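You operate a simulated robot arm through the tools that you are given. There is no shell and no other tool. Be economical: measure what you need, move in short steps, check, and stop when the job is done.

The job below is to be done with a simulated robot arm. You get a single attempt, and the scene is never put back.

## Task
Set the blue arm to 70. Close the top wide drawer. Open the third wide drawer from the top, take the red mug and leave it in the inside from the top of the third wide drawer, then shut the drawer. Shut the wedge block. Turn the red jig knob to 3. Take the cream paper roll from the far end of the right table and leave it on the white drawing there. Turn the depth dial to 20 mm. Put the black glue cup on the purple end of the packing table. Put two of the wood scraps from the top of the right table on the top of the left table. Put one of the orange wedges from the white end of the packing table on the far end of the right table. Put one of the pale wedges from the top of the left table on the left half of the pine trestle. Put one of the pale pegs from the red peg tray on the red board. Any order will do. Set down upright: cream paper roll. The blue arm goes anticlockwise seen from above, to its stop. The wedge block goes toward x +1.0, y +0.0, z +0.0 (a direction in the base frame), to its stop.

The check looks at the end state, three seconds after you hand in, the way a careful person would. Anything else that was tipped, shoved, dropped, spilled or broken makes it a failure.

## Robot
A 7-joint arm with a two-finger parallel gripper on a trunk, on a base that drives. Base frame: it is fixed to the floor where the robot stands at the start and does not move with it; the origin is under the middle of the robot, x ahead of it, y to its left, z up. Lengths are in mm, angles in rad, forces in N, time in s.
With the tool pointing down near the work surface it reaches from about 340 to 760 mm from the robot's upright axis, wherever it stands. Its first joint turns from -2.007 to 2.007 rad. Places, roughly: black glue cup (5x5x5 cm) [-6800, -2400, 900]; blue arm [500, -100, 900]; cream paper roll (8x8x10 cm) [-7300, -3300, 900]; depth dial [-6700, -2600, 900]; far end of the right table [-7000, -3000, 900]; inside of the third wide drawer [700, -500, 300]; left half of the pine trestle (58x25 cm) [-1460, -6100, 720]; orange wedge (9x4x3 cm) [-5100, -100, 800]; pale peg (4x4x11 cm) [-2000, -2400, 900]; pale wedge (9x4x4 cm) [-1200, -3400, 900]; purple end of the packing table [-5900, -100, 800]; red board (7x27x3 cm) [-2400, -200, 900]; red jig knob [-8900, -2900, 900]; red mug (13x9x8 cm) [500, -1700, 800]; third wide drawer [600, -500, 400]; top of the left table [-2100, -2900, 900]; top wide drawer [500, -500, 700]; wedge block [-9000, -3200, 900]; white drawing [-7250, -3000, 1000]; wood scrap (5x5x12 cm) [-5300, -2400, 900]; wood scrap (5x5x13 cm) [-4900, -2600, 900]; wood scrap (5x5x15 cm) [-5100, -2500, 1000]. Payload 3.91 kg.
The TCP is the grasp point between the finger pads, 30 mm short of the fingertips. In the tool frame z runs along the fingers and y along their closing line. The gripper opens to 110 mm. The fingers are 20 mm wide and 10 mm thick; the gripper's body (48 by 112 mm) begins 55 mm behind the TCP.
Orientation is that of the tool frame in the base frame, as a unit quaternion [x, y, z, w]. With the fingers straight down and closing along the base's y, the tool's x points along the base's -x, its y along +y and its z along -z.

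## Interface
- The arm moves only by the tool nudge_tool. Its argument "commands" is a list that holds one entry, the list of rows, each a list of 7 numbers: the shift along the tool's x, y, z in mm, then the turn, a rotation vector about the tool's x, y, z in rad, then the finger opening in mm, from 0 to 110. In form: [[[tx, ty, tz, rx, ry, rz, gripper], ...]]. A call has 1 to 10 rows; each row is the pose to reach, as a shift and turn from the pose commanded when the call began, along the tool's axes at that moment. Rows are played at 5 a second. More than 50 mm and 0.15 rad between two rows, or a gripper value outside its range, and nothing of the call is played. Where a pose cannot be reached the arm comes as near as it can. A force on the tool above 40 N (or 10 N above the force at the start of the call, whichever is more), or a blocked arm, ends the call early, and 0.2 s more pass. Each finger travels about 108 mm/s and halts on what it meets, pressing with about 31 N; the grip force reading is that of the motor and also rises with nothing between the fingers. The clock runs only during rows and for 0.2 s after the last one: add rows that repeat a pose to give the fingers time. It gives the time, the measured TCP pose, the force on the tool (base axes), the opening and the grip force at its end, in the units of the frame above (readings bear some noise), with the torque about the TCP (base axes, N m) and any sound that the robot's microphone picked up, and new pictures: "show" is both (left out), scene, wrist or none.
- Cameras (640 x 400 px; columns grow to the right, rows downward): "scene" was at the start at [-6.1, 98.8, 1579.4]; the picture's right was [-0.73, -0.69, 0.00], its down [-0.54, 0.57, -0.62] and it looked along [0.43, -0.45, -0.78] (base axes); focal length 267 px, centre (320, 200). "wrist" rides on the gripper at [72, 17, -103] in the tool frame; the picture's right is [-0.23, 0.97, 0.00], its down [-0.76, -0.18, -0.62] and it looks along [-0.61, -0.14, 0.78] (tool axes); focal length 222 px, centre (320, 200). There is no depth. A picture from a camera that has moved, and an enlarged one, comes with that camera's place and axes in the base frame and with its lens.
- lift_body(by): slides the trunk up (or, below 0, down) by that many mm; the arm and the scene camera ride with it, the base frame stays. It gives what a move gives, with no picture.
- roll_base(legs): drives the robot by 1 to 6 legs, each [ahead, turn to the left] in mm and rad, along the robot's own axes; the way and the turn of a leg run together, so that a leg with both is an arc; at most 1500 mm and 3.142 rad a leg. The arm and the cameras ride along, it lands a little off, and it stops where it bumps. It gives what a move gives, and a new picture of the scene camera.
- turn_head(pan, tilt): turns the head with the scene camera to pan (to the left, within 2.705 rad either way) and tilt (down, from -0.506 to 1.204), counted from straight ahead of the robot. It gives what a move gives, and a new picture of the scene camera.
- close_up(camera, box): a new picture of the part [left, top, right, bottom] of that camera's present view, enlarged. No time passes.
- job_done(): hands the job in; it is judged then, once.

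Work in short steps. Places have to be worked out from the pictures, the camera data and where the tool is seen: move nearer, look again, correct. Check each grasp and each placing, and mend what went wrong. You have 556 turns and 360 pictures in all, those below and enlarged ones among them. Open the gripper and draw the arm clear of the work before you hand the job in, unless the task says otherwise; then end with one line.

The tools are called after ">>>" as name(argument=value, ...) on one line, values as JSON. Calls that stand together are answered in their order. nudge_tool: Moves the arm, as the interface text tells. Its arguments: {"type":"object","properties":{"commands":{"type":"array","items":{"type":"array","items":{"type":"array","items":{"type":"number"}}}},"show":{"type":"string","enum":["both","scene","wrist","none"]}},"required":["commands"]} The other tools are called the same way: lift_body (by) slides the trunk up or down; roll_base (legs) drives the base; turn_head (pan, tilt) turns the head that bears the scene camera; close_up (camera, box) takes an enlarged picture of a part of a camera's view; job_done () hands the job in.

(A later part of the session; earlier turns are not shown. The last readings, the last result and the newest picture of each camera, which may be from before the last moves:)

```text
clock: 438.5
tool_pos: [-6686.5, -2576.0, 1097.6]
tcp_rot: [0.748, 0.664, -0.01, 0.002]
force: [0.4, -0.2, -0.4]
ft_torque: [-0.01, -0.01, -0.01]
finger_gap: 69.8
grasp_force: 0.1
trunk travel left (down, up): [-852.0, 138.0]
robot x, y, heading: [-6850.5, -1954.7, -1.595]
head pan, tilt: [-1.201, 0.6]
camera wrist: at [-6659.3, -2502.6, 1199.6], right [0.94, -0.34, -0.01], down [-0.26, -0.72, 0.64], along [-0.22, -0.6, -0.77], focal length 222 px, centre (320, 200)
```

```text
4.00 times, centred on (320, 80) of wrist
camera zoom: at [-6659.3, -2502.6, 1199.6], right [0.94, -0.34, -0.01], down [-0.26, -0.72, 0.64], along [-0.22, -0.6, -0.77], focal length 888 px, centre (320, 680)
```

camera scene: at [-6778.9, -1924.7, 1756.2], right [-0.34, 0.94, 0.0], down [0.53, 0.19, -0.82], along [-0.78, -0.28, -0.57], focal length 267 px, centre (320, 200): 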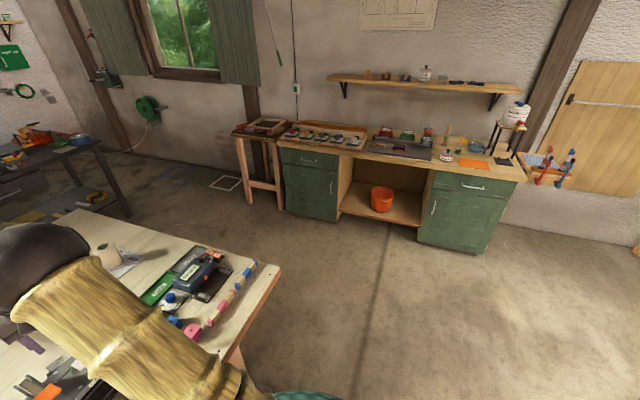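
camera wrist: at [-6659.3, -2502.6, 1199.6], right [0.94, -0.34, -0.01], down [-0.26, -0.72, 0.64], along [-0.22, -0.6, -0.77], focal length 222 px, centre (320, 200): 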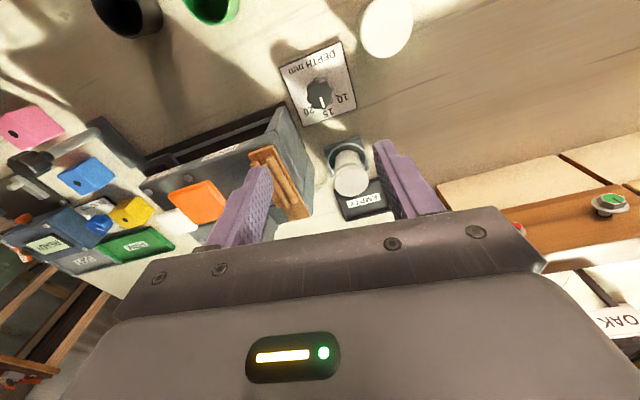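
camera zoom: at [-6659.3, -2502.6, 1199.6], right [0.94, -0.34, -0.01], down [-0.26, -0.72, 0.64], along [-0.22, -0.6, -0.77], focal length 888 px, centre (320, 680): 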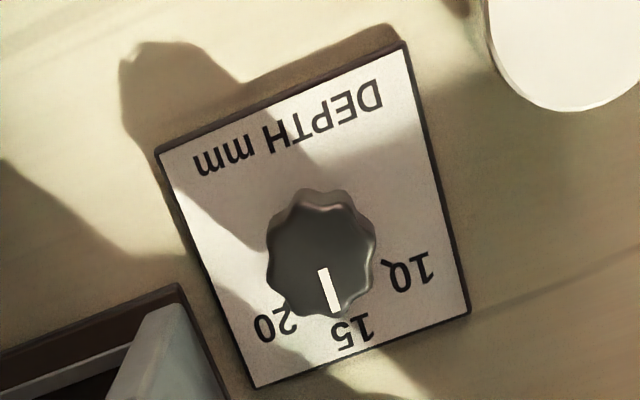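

Centre fits (-6685,-2574); pointer at 15, 20 is ~53° clockwise from above. I go lower for a closer look at the scale.

>>> nudge_tool(commands=[[[30, 3, 40, 0, 0, 0, 70], [30, 3, 70, 0, 0, 0, 70], [30, 3, 90, 0, 0, 0, 70], [30, 3, 90, 0, 0, 0, 70]]], show="none")

>>> close_up(camera="wrist", box=[240, 20, 400, 180])

```text
clock: 439.5
tool_pos: [-6679.8, -2549.3, 1007.6]
tcp_rot: [0.748, 0.663, -0.011, 0.003]
force: [-0.3, 0.5, 0.6]
ft_torque: [-0.02, 0.02, -0.02]
finger_gap: 70.0
grasp_force: 0.1
trunk travel left (down, up): [-852.0, 138.0]
robot x, y, heading: [-6850.0, -1950.4, -1.594]
head pan, tilt: [-1.201, 0.6]
```

```text
2.50 times, centred on (320, 100) of wrist
camera zoom: at [-6653.2, -2475.3, 1108.6], right [0.94, -0.34, -0.01], down [-0.26, -0.72, 0.64], along [-0.22, -0.6, -0.77], focal length 555 px, centre (320, 450)
```

zoom: 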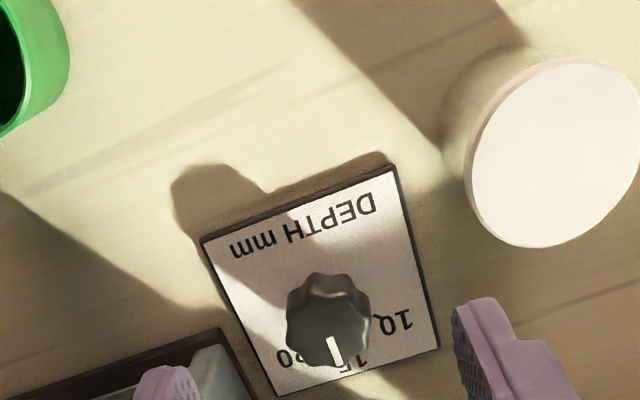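

The press wall stands 52 mm from the dial, so the gripper must be aligned along y: I rotate +0.75 rad while centring, still high.

>>> nudge_tool(commands=[[[-10, -1, 0, 0, 0, 0.14, 60], [-20, -2, 0, 0, 0, 0.28, 60], [-25, -2, 0, 0, 0, 0.42, 55], [-25, -2, 0, 0, 0, 0.56, 50], [-25, -2, 0, 0, 0, 0.7, 50], [-25, -2, 0, 0, 0, 0.752, 50], [-25, -2, 0, 0, 0, 0.752, 50]]], show="wrist")

```text
clock: 441.1
tool_pos: [-6685.6, -2572.0, 1007.1]
tcp_rot: [0.94, 0.342, -0.009, 0.006]
force: [-0.6, -0.1, -0.5]
ft_torque: [0.03, 0.0, -0.02]
finger_gap: 50.0
grasp_force: 0.1
trunk travel left (down, up): [-852.0, 138.0]
robot x, y, heading: [-6850.2, -1956.8, -1.596]
head pan, tilt: [-1.201, 0.6]
camera wrist: at [-6617.6, -2535.2, 1109.7], right [0.45, -0.89, 0.01], down [-0.69, -0.34, 0.64], along [-0.57, -0.3, -0.77], focal length 222 px, centre (320, 200)
```

wrist: 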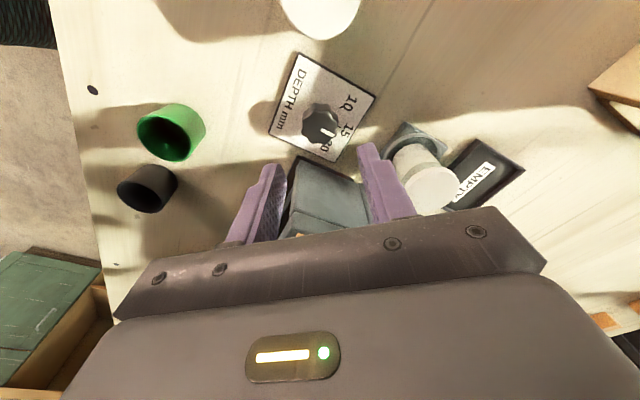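

Centred on the dial. I lower to z≈925 and check.

>>> nudge_tool(commands=[[[0, 0, 40, 0, 0, 0, 50], [0, 0, 70, 0, 0, 0, 50], [0, 0, 80, 0, 0, 0, 50], [0, 0, 80, 0, 0, 0, 50]]], show="wrist")

```text
clock: 442.1
tool_pos: [-6688.4, -2572.3, 926.3]
tcp_rot: [0.939, 0.343, -0.009, 0.006]
force: [0.0, -0.4, -0.4]
ft_torque: [0.0, -0.04, 0.02]
finger_gap: 50.3
grasp_force: 0.0
trunk travel left (down, up): [-852.0, 138.0]
robot x, y, heading: [-6853.2, -1952.8, -1.593]
head pan, tilt: [-1.201, 0.6]
camera wrist: at [-6619.5, -2535.6, 1029.4], right [0.45, -0.89, 0.01], down [-0.69, -0.34, 0.64], along [-0.57, -0.3, -0.77], focal length 222 px, centre (320, 200)
```

wrist: 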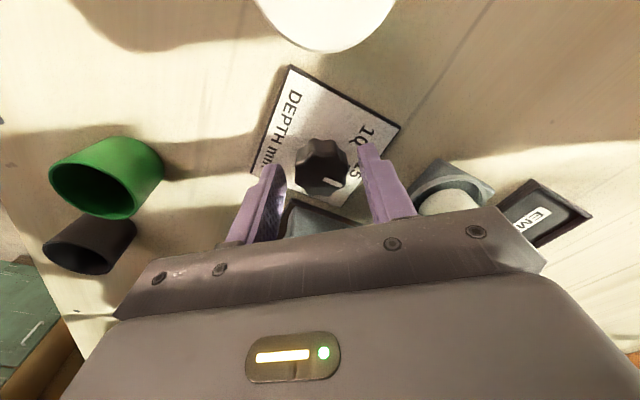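

Knob is right between the tips. I lower 7 mm and close.

>>> nudge_tool(commands=[[[0, 0, 4, 0, 0, 0, 50], [0, 0, 7, 0, 0, 0, 50], [0, 0, 7, 0, 0, 0, 35], [0, 0, 7, 0, 0, 0, 20], [0, 0, 7, 0, 0, 0, 10], [0, 0, 7, 0, 0, 0, 10]]], show="wrist")

```text
clock: 443.5
tool_pos: [-6686.9, -2573.7, 920.3]
tcp_rot: [0.939, 0.343, -0.01, 0.006]
force: [0.9, -2.3, 1.4]
ft_torque: [-0.06, -0.12, -0.04]
finger_gap: 32.3
grasp_force: 45.2
trunk travel left (down, up): [-852.0, 138.0]
robot x, y, heading: [-6851.9, -1952.5, -1.593]
head pan, tilt: [-1.201, 0.6]
camera wrist: at [-6619.3, -2536.6, 1022.3], right [0.45, -0.89, 0.01], down [-0.69, -0.34, 0.64], along [-0.57, -0.3, -0.77], focal length 222 px, centre (320, 200)
```

wrist: 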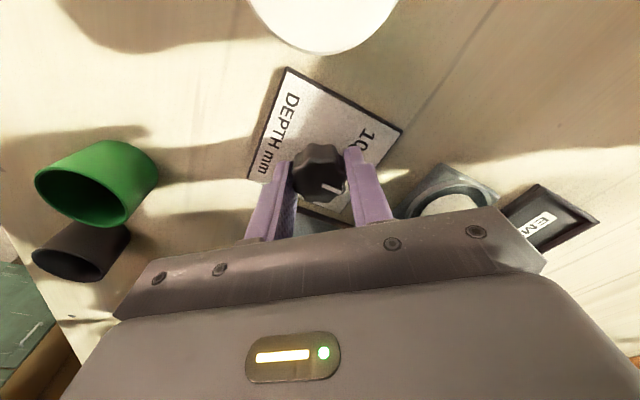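

Gripped (32 mm). I turn it clockwise 0.92 rad.

>>> nudge_tool(commands=[[[0, 0, 0, 0, 0, 0.12, 10], [0, 0, 0, 0, 0, 0.24, 10], [0, 0, 0, 0, 0, 0.36, 10], [0, 0, 0, 0, 0, 0.48, 10], [0, 0, 0, 0, 0, 0.6, 10], [0, 0, 0, 0, 0, 0.72, 10], [0, 0, 0, 0, 0, 0.84, 10], [0, 0, 0, 0, 0, 0.92, 10], [0, 0, 0, 0, 0, 0.92, 10]]], show="wrist")

```text
clock: 445.5
tool_pos: [-6685.9, -2572.0, 919.6]
tcp_rot: [0.994, -0.11, -0.007, 0.007]
force: [1.4, 8.6, -8.1]
ft_torque: [0.26, 0.69, -0.02]
finger_gap: 32.3
grasp_force: 45.1
trunk travel left (down, up): [-852.0, 138.0]
robot x, y, heading: [-6850.2, -1951.5, -1.589]
head pan, tilt: [-1.201, 0.6]
camera wrist: at [-6618.9, -2602.0, 1023.4], right [-0.44, -0.9, 0.02], down [-0.7, 0.35, 0.63], along [-0.57, 0.26, -0.78], focal length 222 px, centre (320, 200)
```

wrist: 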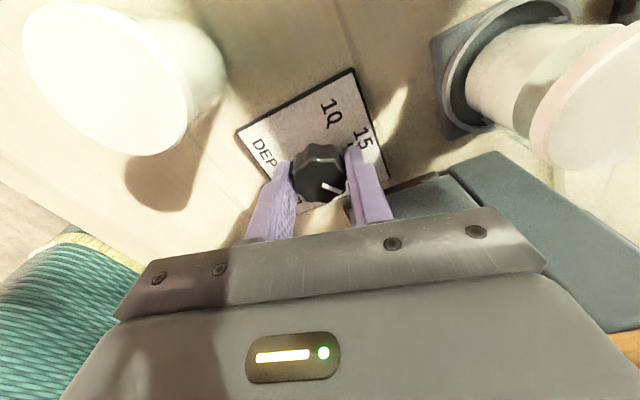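

Turned. I release, rise and inspect.

>>> nudge_tool(commands=[[[0, 0, 0, 0, 0, 0, 40], [0, 0, 0, 0, 0, 0, 50], [0, 0, 0, 0, 0, 0, 50], [0, 0, -40, 0, 0, 0, 50], [0, 0, -85, 0, 0, 0, 50], [20, 0, -130, 0, 0, 0, 50], [40, 0, -170, 0, 0, 0, 50]]], show="none")

>>> close_up(camera="wrist", box=[260, 30, 380, 130])

```text
clock: 447.1
tool_pos: [-6649.4, -2581.0, 1086.5]
tcp_rot: [0.994, -0.11, -0.005, 0.008]
force: [0.1, 0.4, 0.1]
ft_torque: [0.02, 0.0, -0.03]
finger_gap: 50.1
grasp_force: 0.0
trunk travel left (down, up): [-852.0, 138.0]
robot x, y, heading: [-6851.1, -1950.2, -1.597]
head pan, tilt: [-1.201, 0.6]
```

```text
4.00 times, centred on (320, 80) of wrist
camera zoom: at [-6581.1, -2609.7, 1190.5], right [-0.43, -0.9, 0.02], down [-0.7, 0.35, 0.63], along [-0.57, 0.26, -0.78], focal length 888 px, centre (320, 680)
```

zoom: 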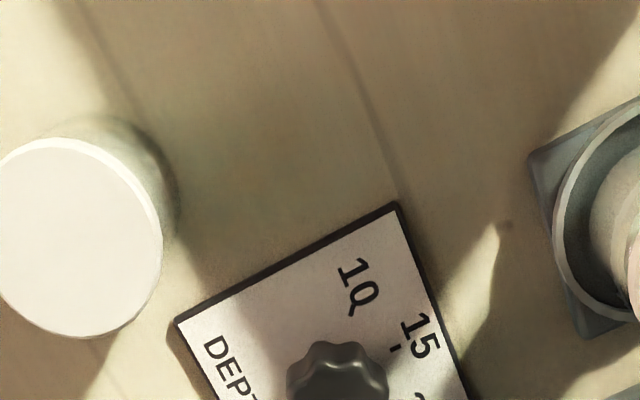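

>>> close_up(camera="wrist", box=[270, 75, 370, 175])

```text
4.00 times, centred on (320, 125) of wrist
camera zoom: at [-6581.1, -2609.7, 1190.5], right [-0.43, -0.9, 0.02], down [-0.7, 0.35, 0.63], along [-0.57, 0.26, -0.78], focal length 888 px, centre (320, 500)
```

zoom: 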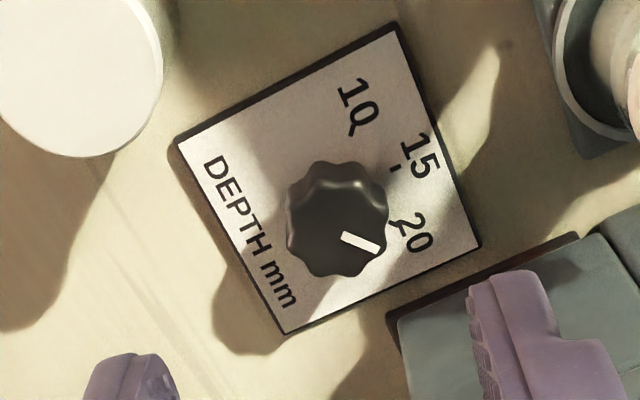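

I take a tighter enlargement to read pointer vs. tick precisely.

>>> close_up(camera="wrist", box=[305, 95, 360, 150])

```text
7.27 times, centred on (332, 122) of wrist
camera zoom: at [-6581.1, -2609.7, 1190.5], right [-0.43, -0.9, 0.02], down [-0.7, 0.35, 0.63], along [-0.57, 0.26, -0.78], focal length 1615 px, centre (229, 764)
```

zoom: 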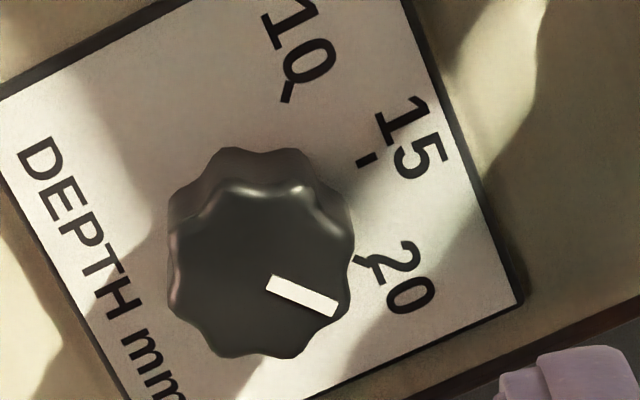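

The reading is ambiguous by a few degrees. I move the arm aside toward the black cup and use the scene camera to read the dial from another direction.

>>> nudge_tool(commands=[[[-36, -16, -20, 0, 0, 0, 60], [-72, -33, -40, 0, 0, 0, 70], [-108, -50, -40, 0, 0, 0, 80], [-144, -66, -40, 0, 0, 0, 80], [-180, -83, -40, 0, 0, 0, 80], [-217, -99, -40, 0, 0, 0, 80]]], show="wrist")

>>> turn_head(pan=0.2, tilt=0.9)

```text
clock: 448.5
tool_pos: [-6838.0, -2436.0, 1130.1]
tcp_rot: [0.994, -0.111, -0.004, 0.01]
force: [-0.6, -0.1, -0.3]
ft_torque: [-0.04, -0.03, 0.05]
finger_gap: 80.3
grasp_force: 0.1
trunk travel left (down, up): [-852.0, 138.0]
robot x, y, heading: [-6852.1, -1952.6, -1.595]
head pan, tilt: [-1.201, 0.6]
camera wrist: at [-6769.4, -2464.7, 1233.3], right [-0.43, -0.9, 0.02], down [-0.7, 0.35, 0.63], along [-0.57, 0.26, -0.78], focal length 222 px, centre (320, 200)
```

wrist: 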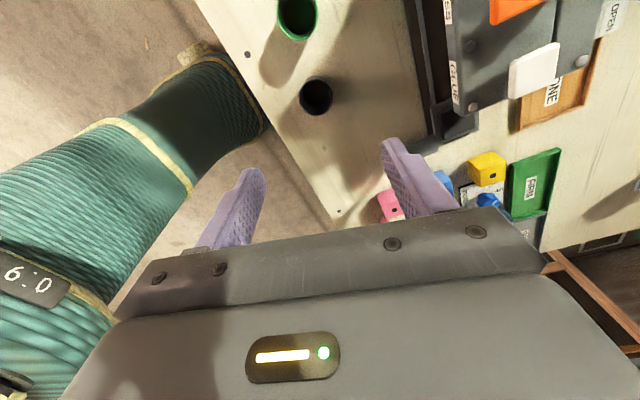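

```text
clock: 450.0
tool_pos: [-6835.9, -2436.5, 1129.1]
tcp_rot: [0.994, -0.109, -0.005, 0.01]
force: [0.2, -0.6, -0.4]
ft_torque: [-0.01, 0.0, 0.0]
finger_gap: 80.0
grasp_force: 0.1
trunk travel left (down, up): [-852.0, 138.0]
robot x, y, heading: [-6852.0, -1951.0, -1.593]
head pan, tilt: [0.201, 0.901]
camera scene: at [-6682.3, -1968.8, 1731.4], right [-0.98, -0.18, 0.0], down [-0.14, 0.77, -0.62], along [0.11, -0.61, -0.78], focal length 267 px, centre (320, 200)
```

scene: 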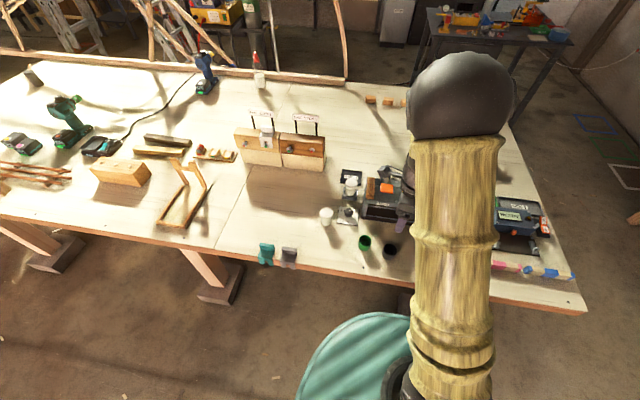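

>>> close_up(camera="scene", box=[330, 195, 370, 235])

```text
10.00 times, centred on (350, 215) of scene
camera zoom: at [-6682.3, -1968.8, 1731.4], right [-0.98, -0.18, 0.0], down [-0.14, 0.77, -0.62], along [0.11, -0.61, -0.78], focal length 2666 px, centre (20, 50)
```

zoom: 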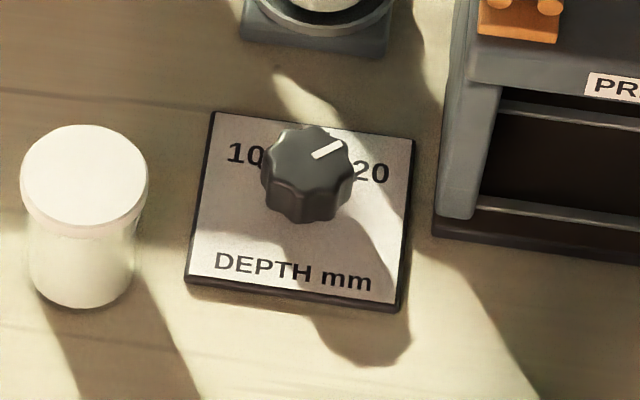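

To be sure, I tilt the tool so the wrist camera looks straight down on the dial.

>>> nudge_tool(commands=[[[35, 20, 0, 0, 0.13, 0, 80], [70, 40, 0, 0, 0.26, 0, 80], [105, 60, 10, 0, 0.4, 0, 80], [140, 80, 20, 0, 0.53, 0, 80], [176, 101, 30, 0, 0.664, 0, 80], [176, 101, 40, 0, 0.664, 0, 80]]], show="wrist")

```text
clock: 451.4
tool_pos: [-6685.9, -2574.9, 1091.0]
tcp_rot: [0.941, -0.101, 0.319, 0.045]
force: [-0.2, 0.0, -0.4]
ft_torque: [0.0, 0.03, -0.01]
finger_gap: 79.9
grasp_force: 0.1
trunk travel left (down, up): [-852.0, 138.0]
robot x, y, heading: [-6851.8, -1953.5, -1.588]
head pan, tilt: [0.201, 0.901]
camera wrist: at [-6694.2, -2586.1, 1217.1], right [-0.39, -0.91, -0.12], down [-0.92, 0.39, 0.02], along [0.02, 0.12, -0.99], focal length 222 px, centre (320, 200)
```

wrist: 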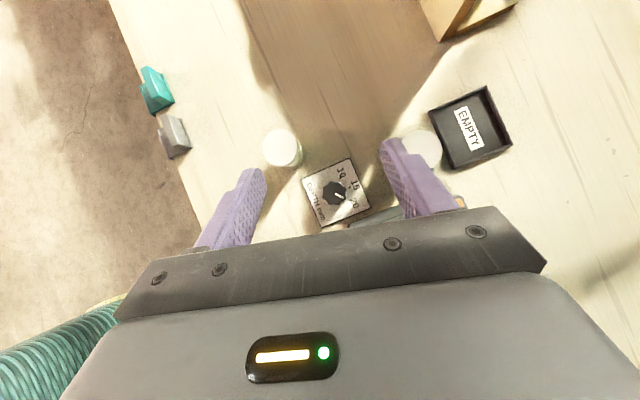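

Now the dial is seen almost from straight above; I enlarge it.

>>> close_up(camera="wrist", box=[300, 152, 376, 228])

```text
5.26 times, centred on (338, 190) of wrist
camera zoom: at [-6694.2, -2586.1, 1217.1], right [-0.39, -0.91, -0.12], down [-0.92, 0.39, 0.02], along [0.02, 0.12, -0.99], focal length 1169 px, centre (225, 253)
```

zoom: 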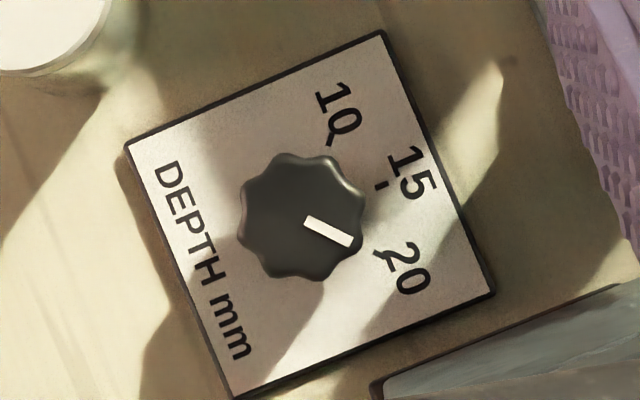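

From above: tick spacing 50°, pointer within ~2° of 20. Dial done. I untilt the tool and go to the black cup.

>>> nudge_tool(commands=[[[0, 0, 0, 0, -0.14, 0, 80], [0, 0, 0, 0, -0.28, 0, 80], [0, 0, 0, 0, -0.42, 0, 80], [0, 0, 0, 0, -0.56, 0, 80], [0, 0, 0, 0, -0.664, 0, 80], [0, 0, 0, 0, -0.664, 0, 80]]], show="none")

>>> nudge_tool(commands=[[[-36, -16, -20, 0, 0, 0, 80], [-72, -33, -20, 0, 0, 0, 80], [-108, -50, -20, 0, 0, 0, 80], [-144, -66, -20, 0, 0, 0, 80], [-178, -83, -20, 0, 0, 0, 80], [-178, -104, 20, 0, 0, 0, 80], [-178, -104, 60, 0, 0, 0, 80], [-178, -104, 80, 0, 0, 0, 80]]], show="wrist")

```text
clock: 452.8
tool_pos: [-6686.3, -2571.7, 1091.3]
tcp_rot: [0.994, -0.111, -0.006, 0.009]
force: [0.0, 0.6, -0.2]
ft_torque: [0.0, 0.0, -0.03]
finger_gap: 79.9
grasp_force: 0.1
trunk travel left (down, up): [-852.0, 138.0]
robot x, y, heading: [-6851.6, -1951.2, -1.591]
head pan, tilt: [0.201, 0.901]
```

```text
clock: 454.6
tool_pos: [-6839.6, -2432.6, 1009.7]
tcp_rot: [0.994, -0.11, -0.006, 0.009]
force: [0.4, 0.0, -0.3]
ft_torque: [0.03, 0.02, -0.03]
finger_gap: 80.2
grasp_force: 0.1
trunk travel left (down, up): [-852.0, 138.0]
robot x, y, heading: [-6850.4, -1950.5, -1.593]
head pan, tilt: [0.201, 0.901]
camera wrist: at [-6769.7, -2461.6, 1113.2], right [-0.43, -0.9, 0.02], down [-0.7, 0.35, 0.63], along [-0.57, 0.26, -0.78], focal length 222 px, centre (320, 200)
```

wrist: 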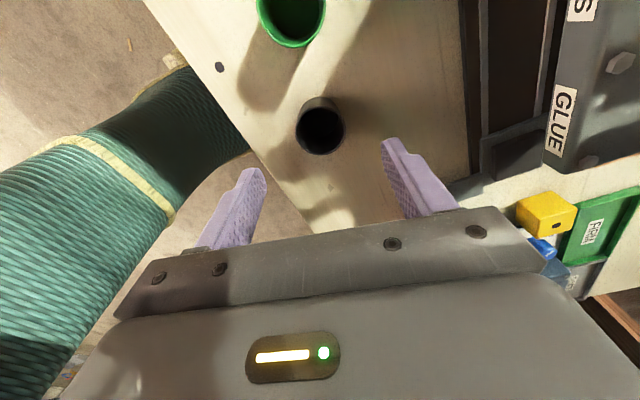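

Cup is right below. I descend to z≈913 in steps.

>>> nudge_tool(commands=[[[0, 0, 40, 0, 0, 0, 80], [0, 0, 65, 0, 0, 0, 80], [0, 0, 65, 0, 0, 0, 80]]], show="wrist")

```text
clock: 455.4
tool_pos: [-6840.0, -2434.7, 943.5]
tcp_rot: [0.994, -0.11, -0.006, 0.009]
force: [0.6, 1.1, 0.0]
ft_torque: [0.02, 0.01, -0.01]
finger_gap: 80.0
grasp_force: 0.0
trunk travel left (down, up): [-852.0, 138.0]
robot x, y, heading: [-6851.7, -1953.1, -1.594]
head pan, tilt: [0.201, 0.901]
camera wrist: at [-6772.8, -2464.0, 1047.6], right [-0.43, -0.9, 0.02], down [-0.7, 0.35, 0.63], along [-0.57, 0.26, -0.78], focal length 222 px, centre (320, 200)
```

wrist: 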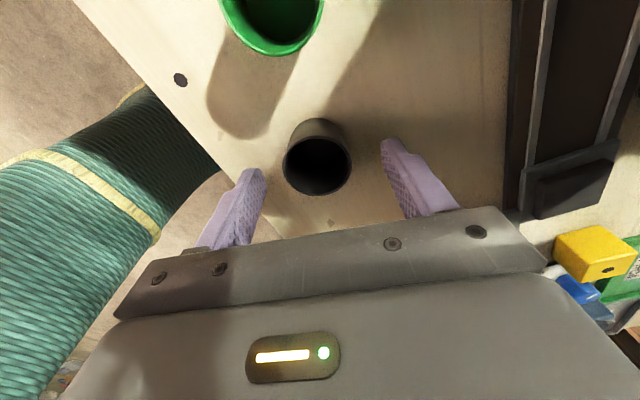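

>>> nudge_tool(commands=[[[2, -2, 15, 0, 0, 0, 80], [2, -2, 28, 0, 0, 0, 80], [2, -2, 28, 0, 0, 0, 65], [2, -2, 28, 0, 0, 0, 50], [2, -2, 28, 0, 0, 0, 35], [2, -2, 28, 0, 0, 0, 30], [2, -2, 28, 0, 0, 0, 30]]], show="wrist")

```text
clock: 457.0
tool_pos: [-6839.4, -2435.0, 917.4]
tcp_rot: [0.994, -0.11, -0.006, 0.01]
force: [-1.3, -0.4, 0.2]
ft_torque: [-0.01, -0.01, 0.02]
finger_gap: 44.3
grasp_force: 30.7
trunk travel left (down, up): [-852.0, 138.0]
robot x, y, heading: [-6850.3, -1950.4, -1.59]
head pan, tilt: [0.201, 0.901]
camera wrist: at [-6770.3, -2463.8, 1020.8], right [-0.43, -0.9, 0.02], down [-0.7, 0.35, 0.63], along [-0.57, 0.26, -0.78], focal length 222 px, centre (320, 200)
```

wrist: 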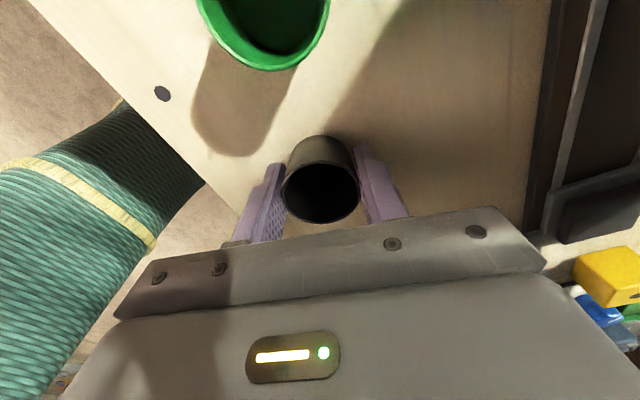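

Cup gripped (44 mm). I lift it and drive to the packing table's purple end.

>>> nudge_tool(commands=[[[0, 0, -10, 0, 0, 0, 25], [0, 0, -50, 0, 0, 0, 25], [0, 0, -95, 0, 0, 0, 25], [0, 0, -140, 0, 0, 0, 25]]], show="wrist")

>>> roll_base(legs=[[-220, 0], [0, 2.59], [1210, 0], [0, 0.57]])

```text
clock: 458.0
tool_pos: [-6834.7, -2428.4, 1056.6]
tcp_rot: [0.994, -0.109, -0.006, 0.01]
force: [-0.1, 0.6, 0.4]
ft_torque: [-0.04, 0.01, -0.01]
finger_gap: 44.2
grasp_force: 31.0
trunk travel left (down, up): [-852.0, 138.0]
robot x, y, heading: [-6853.7, -1951.7, -1.587]
head pan, tilt: [0.201, 0.901]
camera wrist: at [-6767.0, -2457.5, 1159.6], right [-0.43, -0.9, 0.02], down [-0.7, 0.35, 0.63], along [-0.57, 0.26, -0.78], focal length 222 px, centre (320, 200)
```

wrist: 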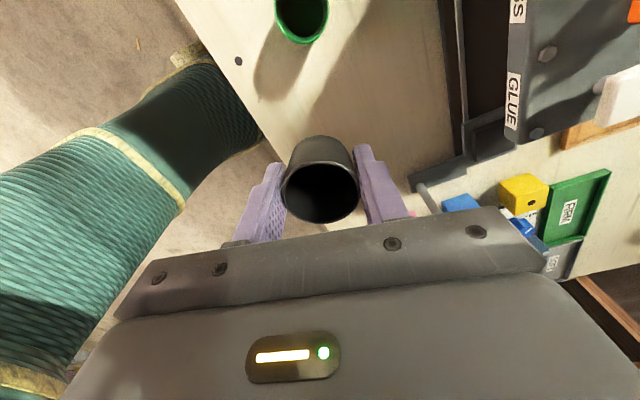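

```text
clock: 477.7
tool_pos: [-6129.0, -254.8, 1055.9]
tcp_rot: [0.134, 0.991, 0.01, 0.006]
force: [-0.7, 0.0, -0.5]
ft_torque: [0.0, 0.0, -0.01]
finger_gap: 44.5
grasp_force: 31.0
trunk travel left (down, up): [-852.0, 138.0]
robot x, y, heading: [-6134.4, -732.5, 1.504]
head pan, tilt: [0.201, 0.901]
camera scene: at [-6301.0, -706.5, 1731.4], right [0.99, 0.13, 0.0], down [0.1, -0.78, -0.62], along [-0.08, 0.62, -0.78], focal length 267 px, centre (320, 200)
```

scene: 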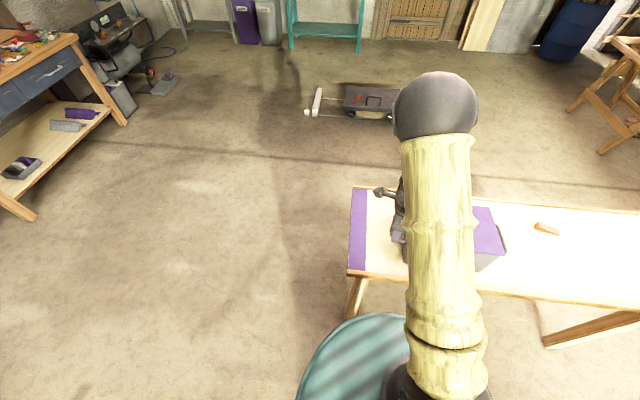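

The purple strip spans x≈-6245…-6180, y -255…130. I move the cup above (-6203,-125) and look.

>>> nudge_tool(commands=[[[30, 30, 0, 0, 0, 0, 25], [60, 60, 0, 0, 0, 0, 25], [90, 90, 0, 0, 0, 0, 25], [106, 106, 40, 0, 0, 0, 25], [106, 106, 85, 0, 0, 0, 25], [106, 106, 130, 0, 0, 0, 25]]], show="both")

```text
clock: 479.1
tool_pos: [-6200.0, -120.3, 927.6]
tcp_rot: [0.136, 0.991, 0.009, 0.006]
force: [-0.3, 0.0, -0.3]
ft_torque: [0.0, 0.0, 0.0]
finger_gap: 44.2
grasp_force: 31.3
trunk travel left (down, up): [-852.0, 138.0]
robot x, y, heading: [-6135.6, -735.2, 1.497]
head pan, tilt: [0.201, 0.901]
camera scene: at [-6300.9, -705.0, 1731.4], right [0.99, 0.13, 0.0], down [0.1, -0.78, -0.62], along [-0.08, 0.61, -0.78], focal length 267 px, centre (320, 200)
camera wrist: at [-6265.5, -85.4, 1030.4], right [0.48, 0.88, 0.02], down [0.68, -0.38, 0.63], along [0.56, -0.29, -0.78], focal length 222 px, centre (320, 200)
```

scene: 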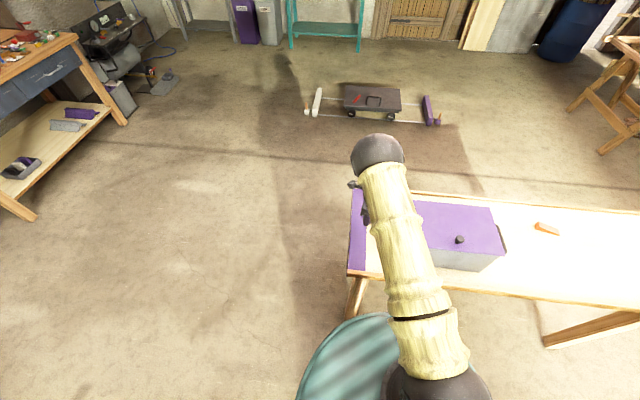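
wrist: 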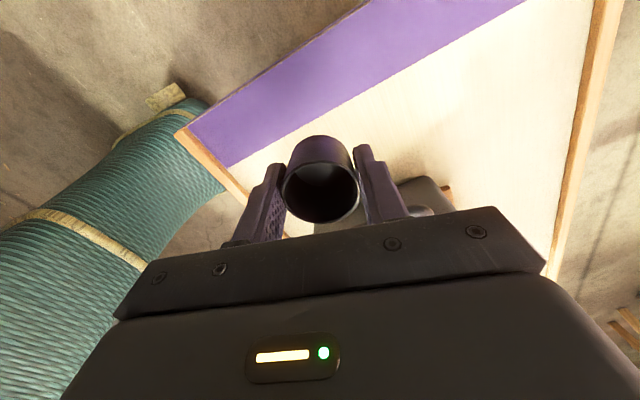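

The strip spans x -6254…-6185. I shift 10 mm to its middle and lower the cup.

>>> nudge_tool(commands=[[[9.6, -2.7, 30, 0, 0, 0, 25], [9.6, -2.7, 70, 0, 0, 0, 25], [9.6, -2.7, 100, 0, 0, 0, 25], [9.6, -2.7, 115, 0, 0, 0, 25], [9.6, -2.7, 122, 0, 0, 0, 25]]], show="wrist")

>>> nudge_tool(commands=[[[0, 0, 3, 0, 0, 0, 25], [0, 0, 6, 0, 0, 0, 25], [0, 0, 9, 0, 0, 0, 25], [0, 0, 12, 0, 0, 0, 25], [0, 0, 15, 0, 0, 0, 25]]], show="wrist")

```text
clock: 480.3
tool_pos: [-6208.6, -119.6, 803.0]
tcp_rot: [0.135, 0.991, 0.009, 0.005]
force: [-0.2, -0.2, -1.2]
ft_torque: [-0.02, 0.0, -0.01]
finger_gap: 44.2
grasp_force: 31.4
trunk travel left (down, up): [-852.0, 138.0]
robot x, y, heading: [-6137.4, -737.3, 1.496]
head pan, tilt: [0.201, 0.901]
camera wrist: at [-6275.6, -84.8, 906.8], right [0.48, 0.88, 0.02], down [0.68, -0.38, 0.63], along [0.56, -0.28, -0.78], focal length 222 px, centre (320, 200)
```

wrist: 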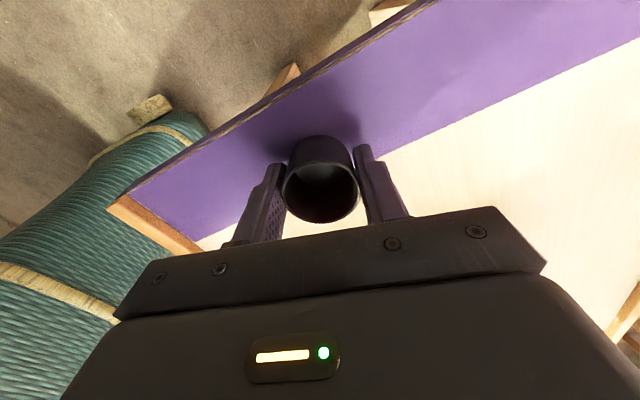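

```text
clock: 481.5
tool_pos: [-6208.5, -121.4, 791.3]
tcp_rot: [0.135, 0.991, 0.012, 0.005]
force: [-1.7, -0.1, 22.1]
ft_torque: [-0.05, 0.02, 0.01]
finger_gap: 44.2
grasp_force: 31.1
trunk travel left (down, up): [-852.0, 138.0]
robot x, y, heading: [-6136.1, -732.5, 1.5]
head pan, tilt: [0.201, 0.901]
camera wrist: at [-6275.4, -85.6, 894.8], right [0.48, 0.88, 0.03], down [0.68, -0.39, 0.62], along [0.56, -0.28, -0.78], focal length 222 px, centre (320, 200)
```

wrist: 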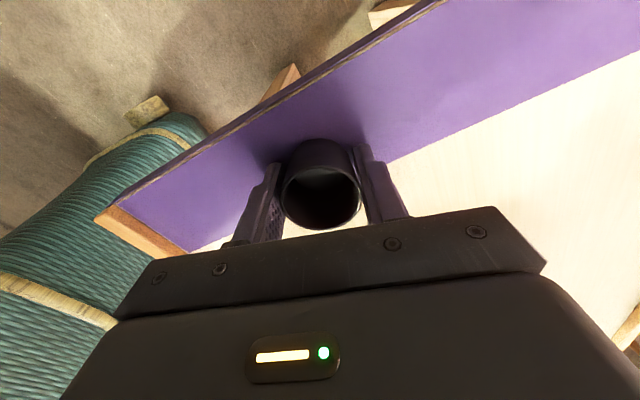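

Cup is down on the purple (22 N). Ease up, release and rise.

>>> nudge_tool(commands=[[[0, 0, -3, 0, 0, 0, 48], [0, 0, -3, 0, 0, 0, 60], [0, 0, -3, 0, 0, 0, 72], [0, 0, -3, 0, 0, 0, 72], [0, 0, -40, 0, 0, 0, 72], [0, 0, -85, 0, 0, 0, 72], [0, 0, -130, 0, 0, 0, 72], [0, 0, -175, 0, 0, 0, 72], [0, 0, -220, 0, 0, 0, 72], [0, 0, -265, 0, 0, 0, 72]]], show="wrist")

```text
clock: 483.7
tool_pos: [-6211.7, -126.6, 1056.6]
tcp_rot: [0.134, 0.991, 0.011, 0.006]
force: [-0.6, 0.0, -0.6]
ft_torque: [0.07, 0.01, -0.06]
finger_gap: 72.2
grasp_force: 0.1
trunk travel left (down, up): [-852.0, 138.0]
robot x, y, heading: [-6132.7, -731.1, 1.501]
head pan, tilt: [0.201, 0.901]
camera wrist: at [-6278.9, -92.1, 1160.3], right [0.48, 0.88, 0.02], down [0.68, -0.39, 0.63], along [0.56, -0.28, -0.78], focal length 222 px, centre (320, 200)
```

wrist: 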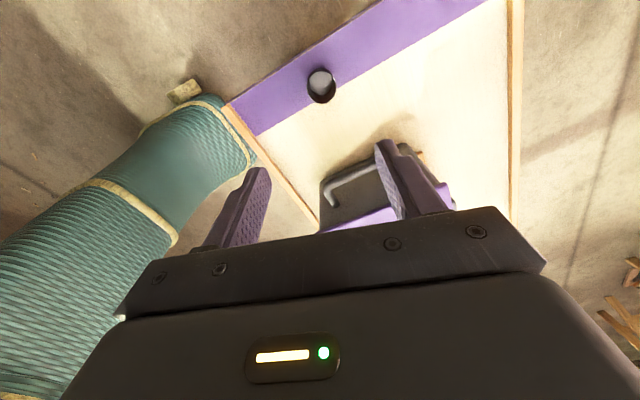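

Cup placed on the purple end. Next the wood scraps: I raise 100 and drive to about (-5150,-1880), facing -y.

>>> lift_body(by=100)

>>> roll_base(legs=[[-160, 0], [0, -2.3], [1400, 0], [0, -0.77]])

>>> turn_head(pan=0.4, tilt=0.7)

```text
clock: 485.1
tool_pos: [-6212.2, -126.8, 1156.0]
tcp_rot: [0.135, 0.991, 0.01, 0.005]
force: [-0.3, -0.1, -0.1]
ft_torque: [0.0, 0.02, 0.02]
finger_gap: 72.1
grasp_force: 0.1
trunk travel left (down, up): [-952.0, 38.0]
robot x, y, heading: [-6137.2, -732.6, 1.498]
head pan, tilt: [0.201, 0.901]
```

```text
clock: 505.4
tool_pos: [-5099.5, -2529.4, 1156.1]
tcp_rot: [0.993, -0.121, -0.006, 0.009]
force: [-1.0, 0.1, -0.1]
ft_torque: [-0.01, -0.01, -0.04]
finger_gap: 71.8
grasp_force: 0.1
trunk travel left (down, up): [-952.0, 38.0]
robot x, y, heading: [-5190.2, -1923.6, -1.614]
head pan, tilt: [0.201, 0.901]
camera scene: at [-5023.4, -1945.3, 1831.4], right [-0.99, -0.16, 0.0], down [-0.12, 0.77, -0.62], along [0.1, -0.61, -0.78], focal length 267 px, centre (320, 200)
```

scene: 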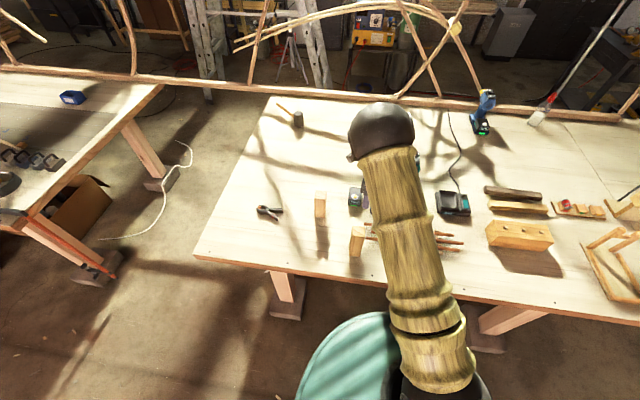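

```text
clock: 506.1
tool_pos: [-5099.0, -2530.4, 1155.6]
tcp_rot: [0.993, -0.121, -0.006, 0.01]
force: [-0.1, -1.0, 0.8]
ft_torque: [-0.01, -0.01, 0.0]
finger_gap: 72.0
grasp_force: 0.0
trunk travel left (down, up): [-952.0, 38.0]
robot x, y, heading: [-5190.8, -1924.1, -1.616]
head pan, tilt: [0.4, 0.7]
camera scene: at [-5005.6, -1950.3, 1847.5], right [-0.94, -0.35, 0.0], down [-0.22, 0.6, -0.76], along [0.27, -0.72, -0.64], focal length 267 px, centre (320, 200)
```

scene: 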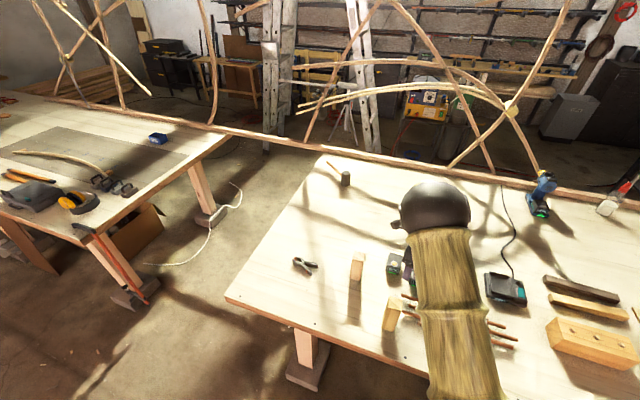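

Scraps: one at about (-4923,-2588), one at (-5080,-2456), a third near (-5300,-2400). I look with the wrist camera.

>>> nudge_tool(commands=[[[0, 0, 0, 0, 0, 0, 90]]], show="wrist")

```text
clock: 506.5
tool_pos: [-5100.1, -2529.7, 1155.7]
tcp_rot: [0.993, -0.121, -0.004, 0.009]
force: [0.5, -0.5, -1.0]
ft_torque: [-0.03, 0.01, 0.02]
finger_gap: 90.0
grasp_force: 0.1
trunk travel left (down, up): [-952.0, 38.0]
robot x, y, heading: [-5192.2, -1927.3, -1.607]
head pan, tilt: [0.4, 0.7]
camera wrist: at [-5031.8, -2559.8, 1259.5], right [-0.45, -0.89, 0.02], down [-0.69, 0.37, 0.63], along [-0.57, 0.27, -0.78], focal length 222 px, centre (320, 200)
```

wrist: 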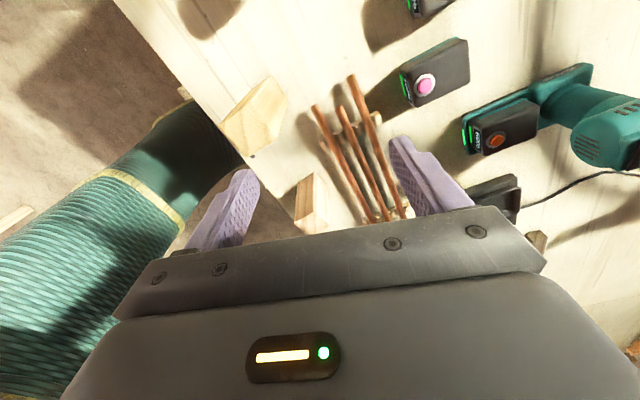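

>>> close_up(camera="wrist", box=[190, 50, 350, 240])

```text
2.11 times, centred on (270, 145) of wrist
camera zoom: at [-5031.8, -2559.8, 1259.5], right [-0.45, -0.89, 0.02], down [-0.69, 0.37, 0.63], along [-0.57, 0.27, -0.78], focal length 468 px, centre (425, 316)
```

zoom: 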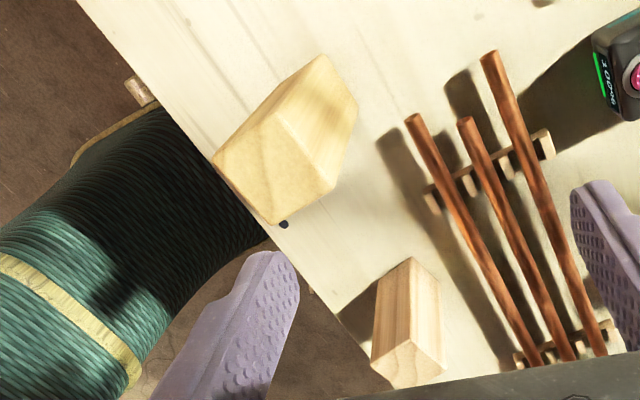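

The middle scrap's top is at about (-5083,-2457), z≈1030, axis-aligned. I move above it and align.

>>> nudge_tool(commands=[[[0, -38, 0, 0, 0, -0.12, 90], [-1, -76, 0, 0, 0, -0.242, 90], [-1, -76, 40, 0, 0, -0.242, 90], [-1, -76, 75, 0, 0, -0.242, 90], [-1, -76, 75, 0, 0, -0.242, 90]]], show="wrist")

```text
clock: 507.7
tool_pos: [-5081.6, -2455.5, 1076.6]
tcp_rot: [1.0, 0.0, -0.006, 0.009]
force: [-0.3, -0.8, 0.6]
ft_torque: [0.02, -0.03, -0.03]
finger_gap: 90.2
grasp_force: 0.0
trunk travel left (down, up): [-952.0, 38.0]
robot x, y, heading: [-5190.8, -1925.9, -1.616]
head pan, tilt: [0.4, 0.7]
camera wrist: at [-5007.8, -2469.0, 1180.4], right [-0.23, -0.97, 0.02], down [-0.75, 0.19, 0.63], along [-0.62, 0.13, -0.78], focal length 222 px, centre (320, 200)
```

wrist: 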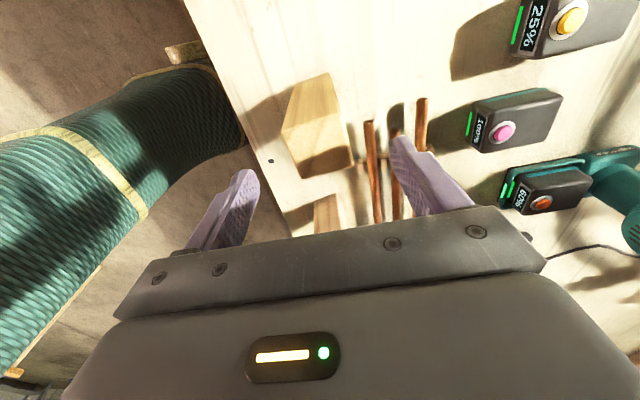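

Aligned. I lower to z≈1000 and close.

>>> nudge_tool(commands=[[[-2, -3, 30, 0, 0, 0, 90], [-2, -3, 60, 0, 0, 0, 90], [-2, -3, 78, 0, 0, 0, 90], [-2, -3, 78, 0, 0, 0, 75], [-2, -3, 78, 0, 0, 0, 60], [-2, -3, 78, 0, 0, 0, 45], [-2, -3, 78, 0, 0, 0, 30], [-2, -3, 78, 0, 0, 0, 30]]], show="wrist")

```text
clock: 509.5
tool_pos: [-5086.0, -2457.2, 1001.7]
tcp_rot: [1.0, 0.001, -0.007, 0.008]
force: [-0.1, 0.3, 2.0]
ft_torque: [0.13, -0.04, -0.01]
finger_gap: 44.8
grasp_force: 30.9
trunk travel left (down, up): [-952.0, 38.0]
robot x, y, heading: [-5193.0, -1923.7, -1.614]
head pan, tilt: [0.4, 0.7]
camera wrist: at [-5012.3, -2470.6, 1104.6], right [-0.23, -0.97, 0.02], down [-0.75, 0.19, 0.63], along [-0.62, 0.13, -0.78], focal length 222 px, centre (320, 200)
```

wrist: 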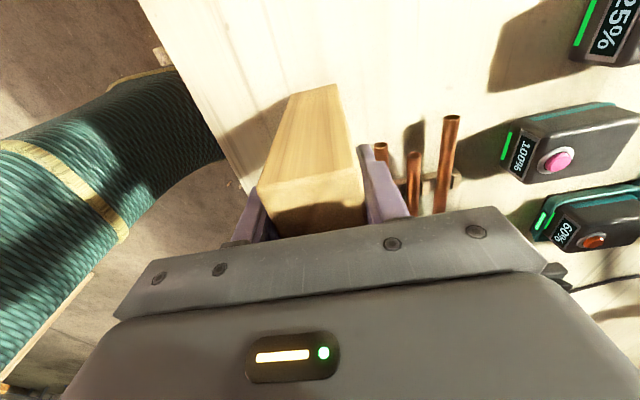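

Gripped (44.8 mm). I lift and drive to the near end of the left table.

>>> nudge_tool(commands=[[[0, 0, -10, 0, 0, 0, 25], [0, 0, -55, 0, 0, 0, 25], [0, 0, -100, 0, 0, 0, 25], [0, 0, -145, 0, 0, 0, 25]]], show="wrist")

>>> roll_base(legs=[[-220, 0], [0, 1.61], [1450, 0], [400, 0]])

>>> turn_head(pan=-1.1, tilt=0.7)

```text
clock: 510.5
tool_pos: [-5085.7, -2448.9, 1147.8]
tcp_rot: [1.0, 0.0, -0.006, 0.009]
force: [0.0, 0.4, -1.9]
ft_torque: [0.02, -0.01, 0.01]
finger_gap: 44.8
grasp_force: 30.9
trunk travel left (down, up): [-952.0, 38.0]
robot x, y, heading: [-5189.9, -1924.7, -1.612]
head pan, tilt: [0.4, 0.7]
camera wrist: at [-5011.3, -2462.3, 1250.5], right [-0.23, -0.97, 0.02], down [-0.75, 0.19, 0.63], along [-0.62, 0.13, -0.78], focal length 222 px, centre (320, 200)
```

wrist: 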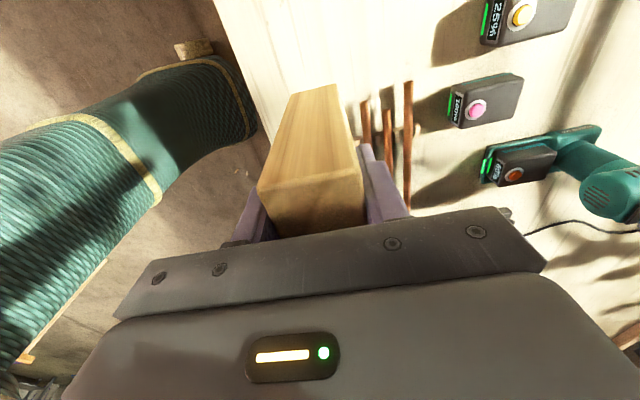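

```text
clock: 528.4
tool_pos: [-2806.5, -1670.7, 1145.0]
tcp_rot: [0.703, 0.711, 0.001, 0.011]
force: [0.0, 0.6, -1.5]
ft_torque: [-0.01, 0.01, -0.01]
finger_gap: 44.8
grasp_force: 30.5
trunk travel left (down, up): [-952.0, 38.0]
robot x, y, heading: [-3328.2, -1788.0, -0.036]
head pan, tilt: [0.4, 0.7]
camera scene: at [-3304.2, -1597.1, 1847.6], right [0.36, -0.93, 0.0], down [-0.6, -0.23, -0.76], along [0.71, 0.27, -0.64], focal length 267 px, centre (320, 200)
```

scene: 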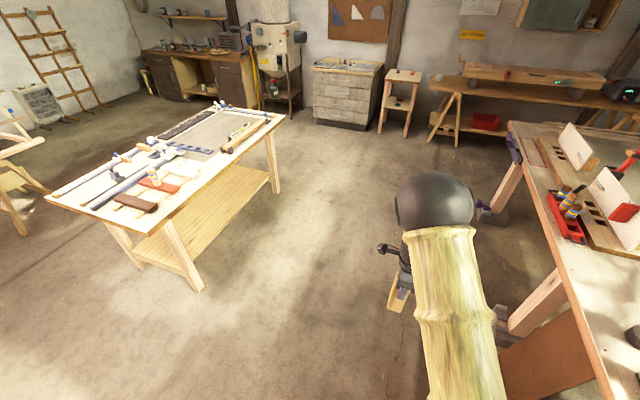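

```text
clock: 530.0
tool_pos: [-2807.6, -1671.2, 1146.5]
tcp_rot: [0.703, 0.711, 0.001, 0.011]
force: [-0.7, -0.3, -2.1]
ft_torque: [-0.03, 0.0, 0.01]
finger_gap: 44.6
grasp_force: 30.8
trunk travel left (down, up): [-952.0, 38.0]
robot x, y, heading: [-3329.9, -1784.9, -0.032]
head pan, tilt: [-1.1, 0.7]
camera scene: at [-3348.3, -1704.4, 1847.6], right [-0.91, -0.42, 0.0], down [-0.27, 0.58, -0.76], along [0.32, -0.69, -0.64], focal length 267 px, centre (320, 200)
```

scene: 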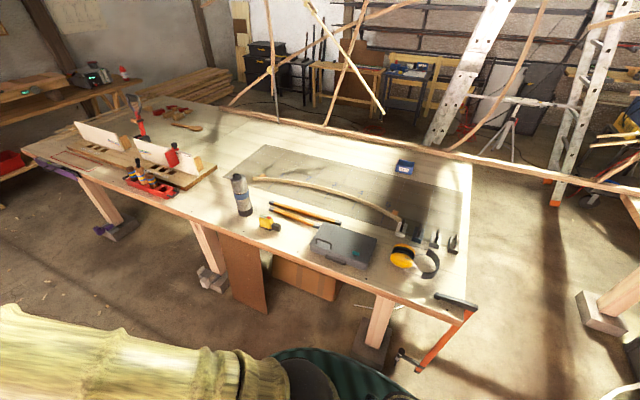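

I enlarge the front of the left table to find free room.

>>> close_up(camera="scene", box=[180, 140, 480, 320])

```text
2.13 times, centred on (330, 230) of scene
camera zoom: at [-3348.3, -1704.4, 1847.6], right [-0.91, -0.42, 0.0], down [-0.27, 0.58, -0.76], along [0.32, -0.69, -0.64], focal length 569 px, centre (299, 136)
```

zoom: 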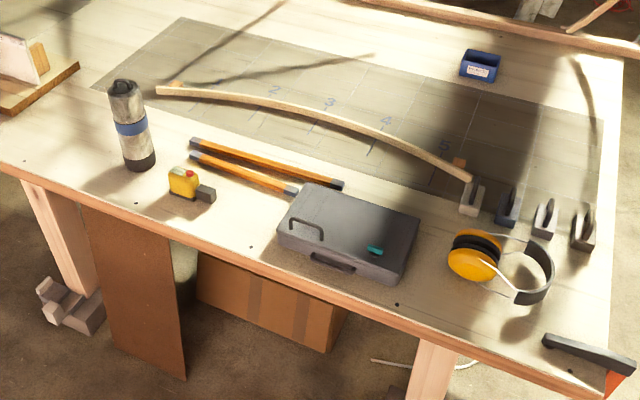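

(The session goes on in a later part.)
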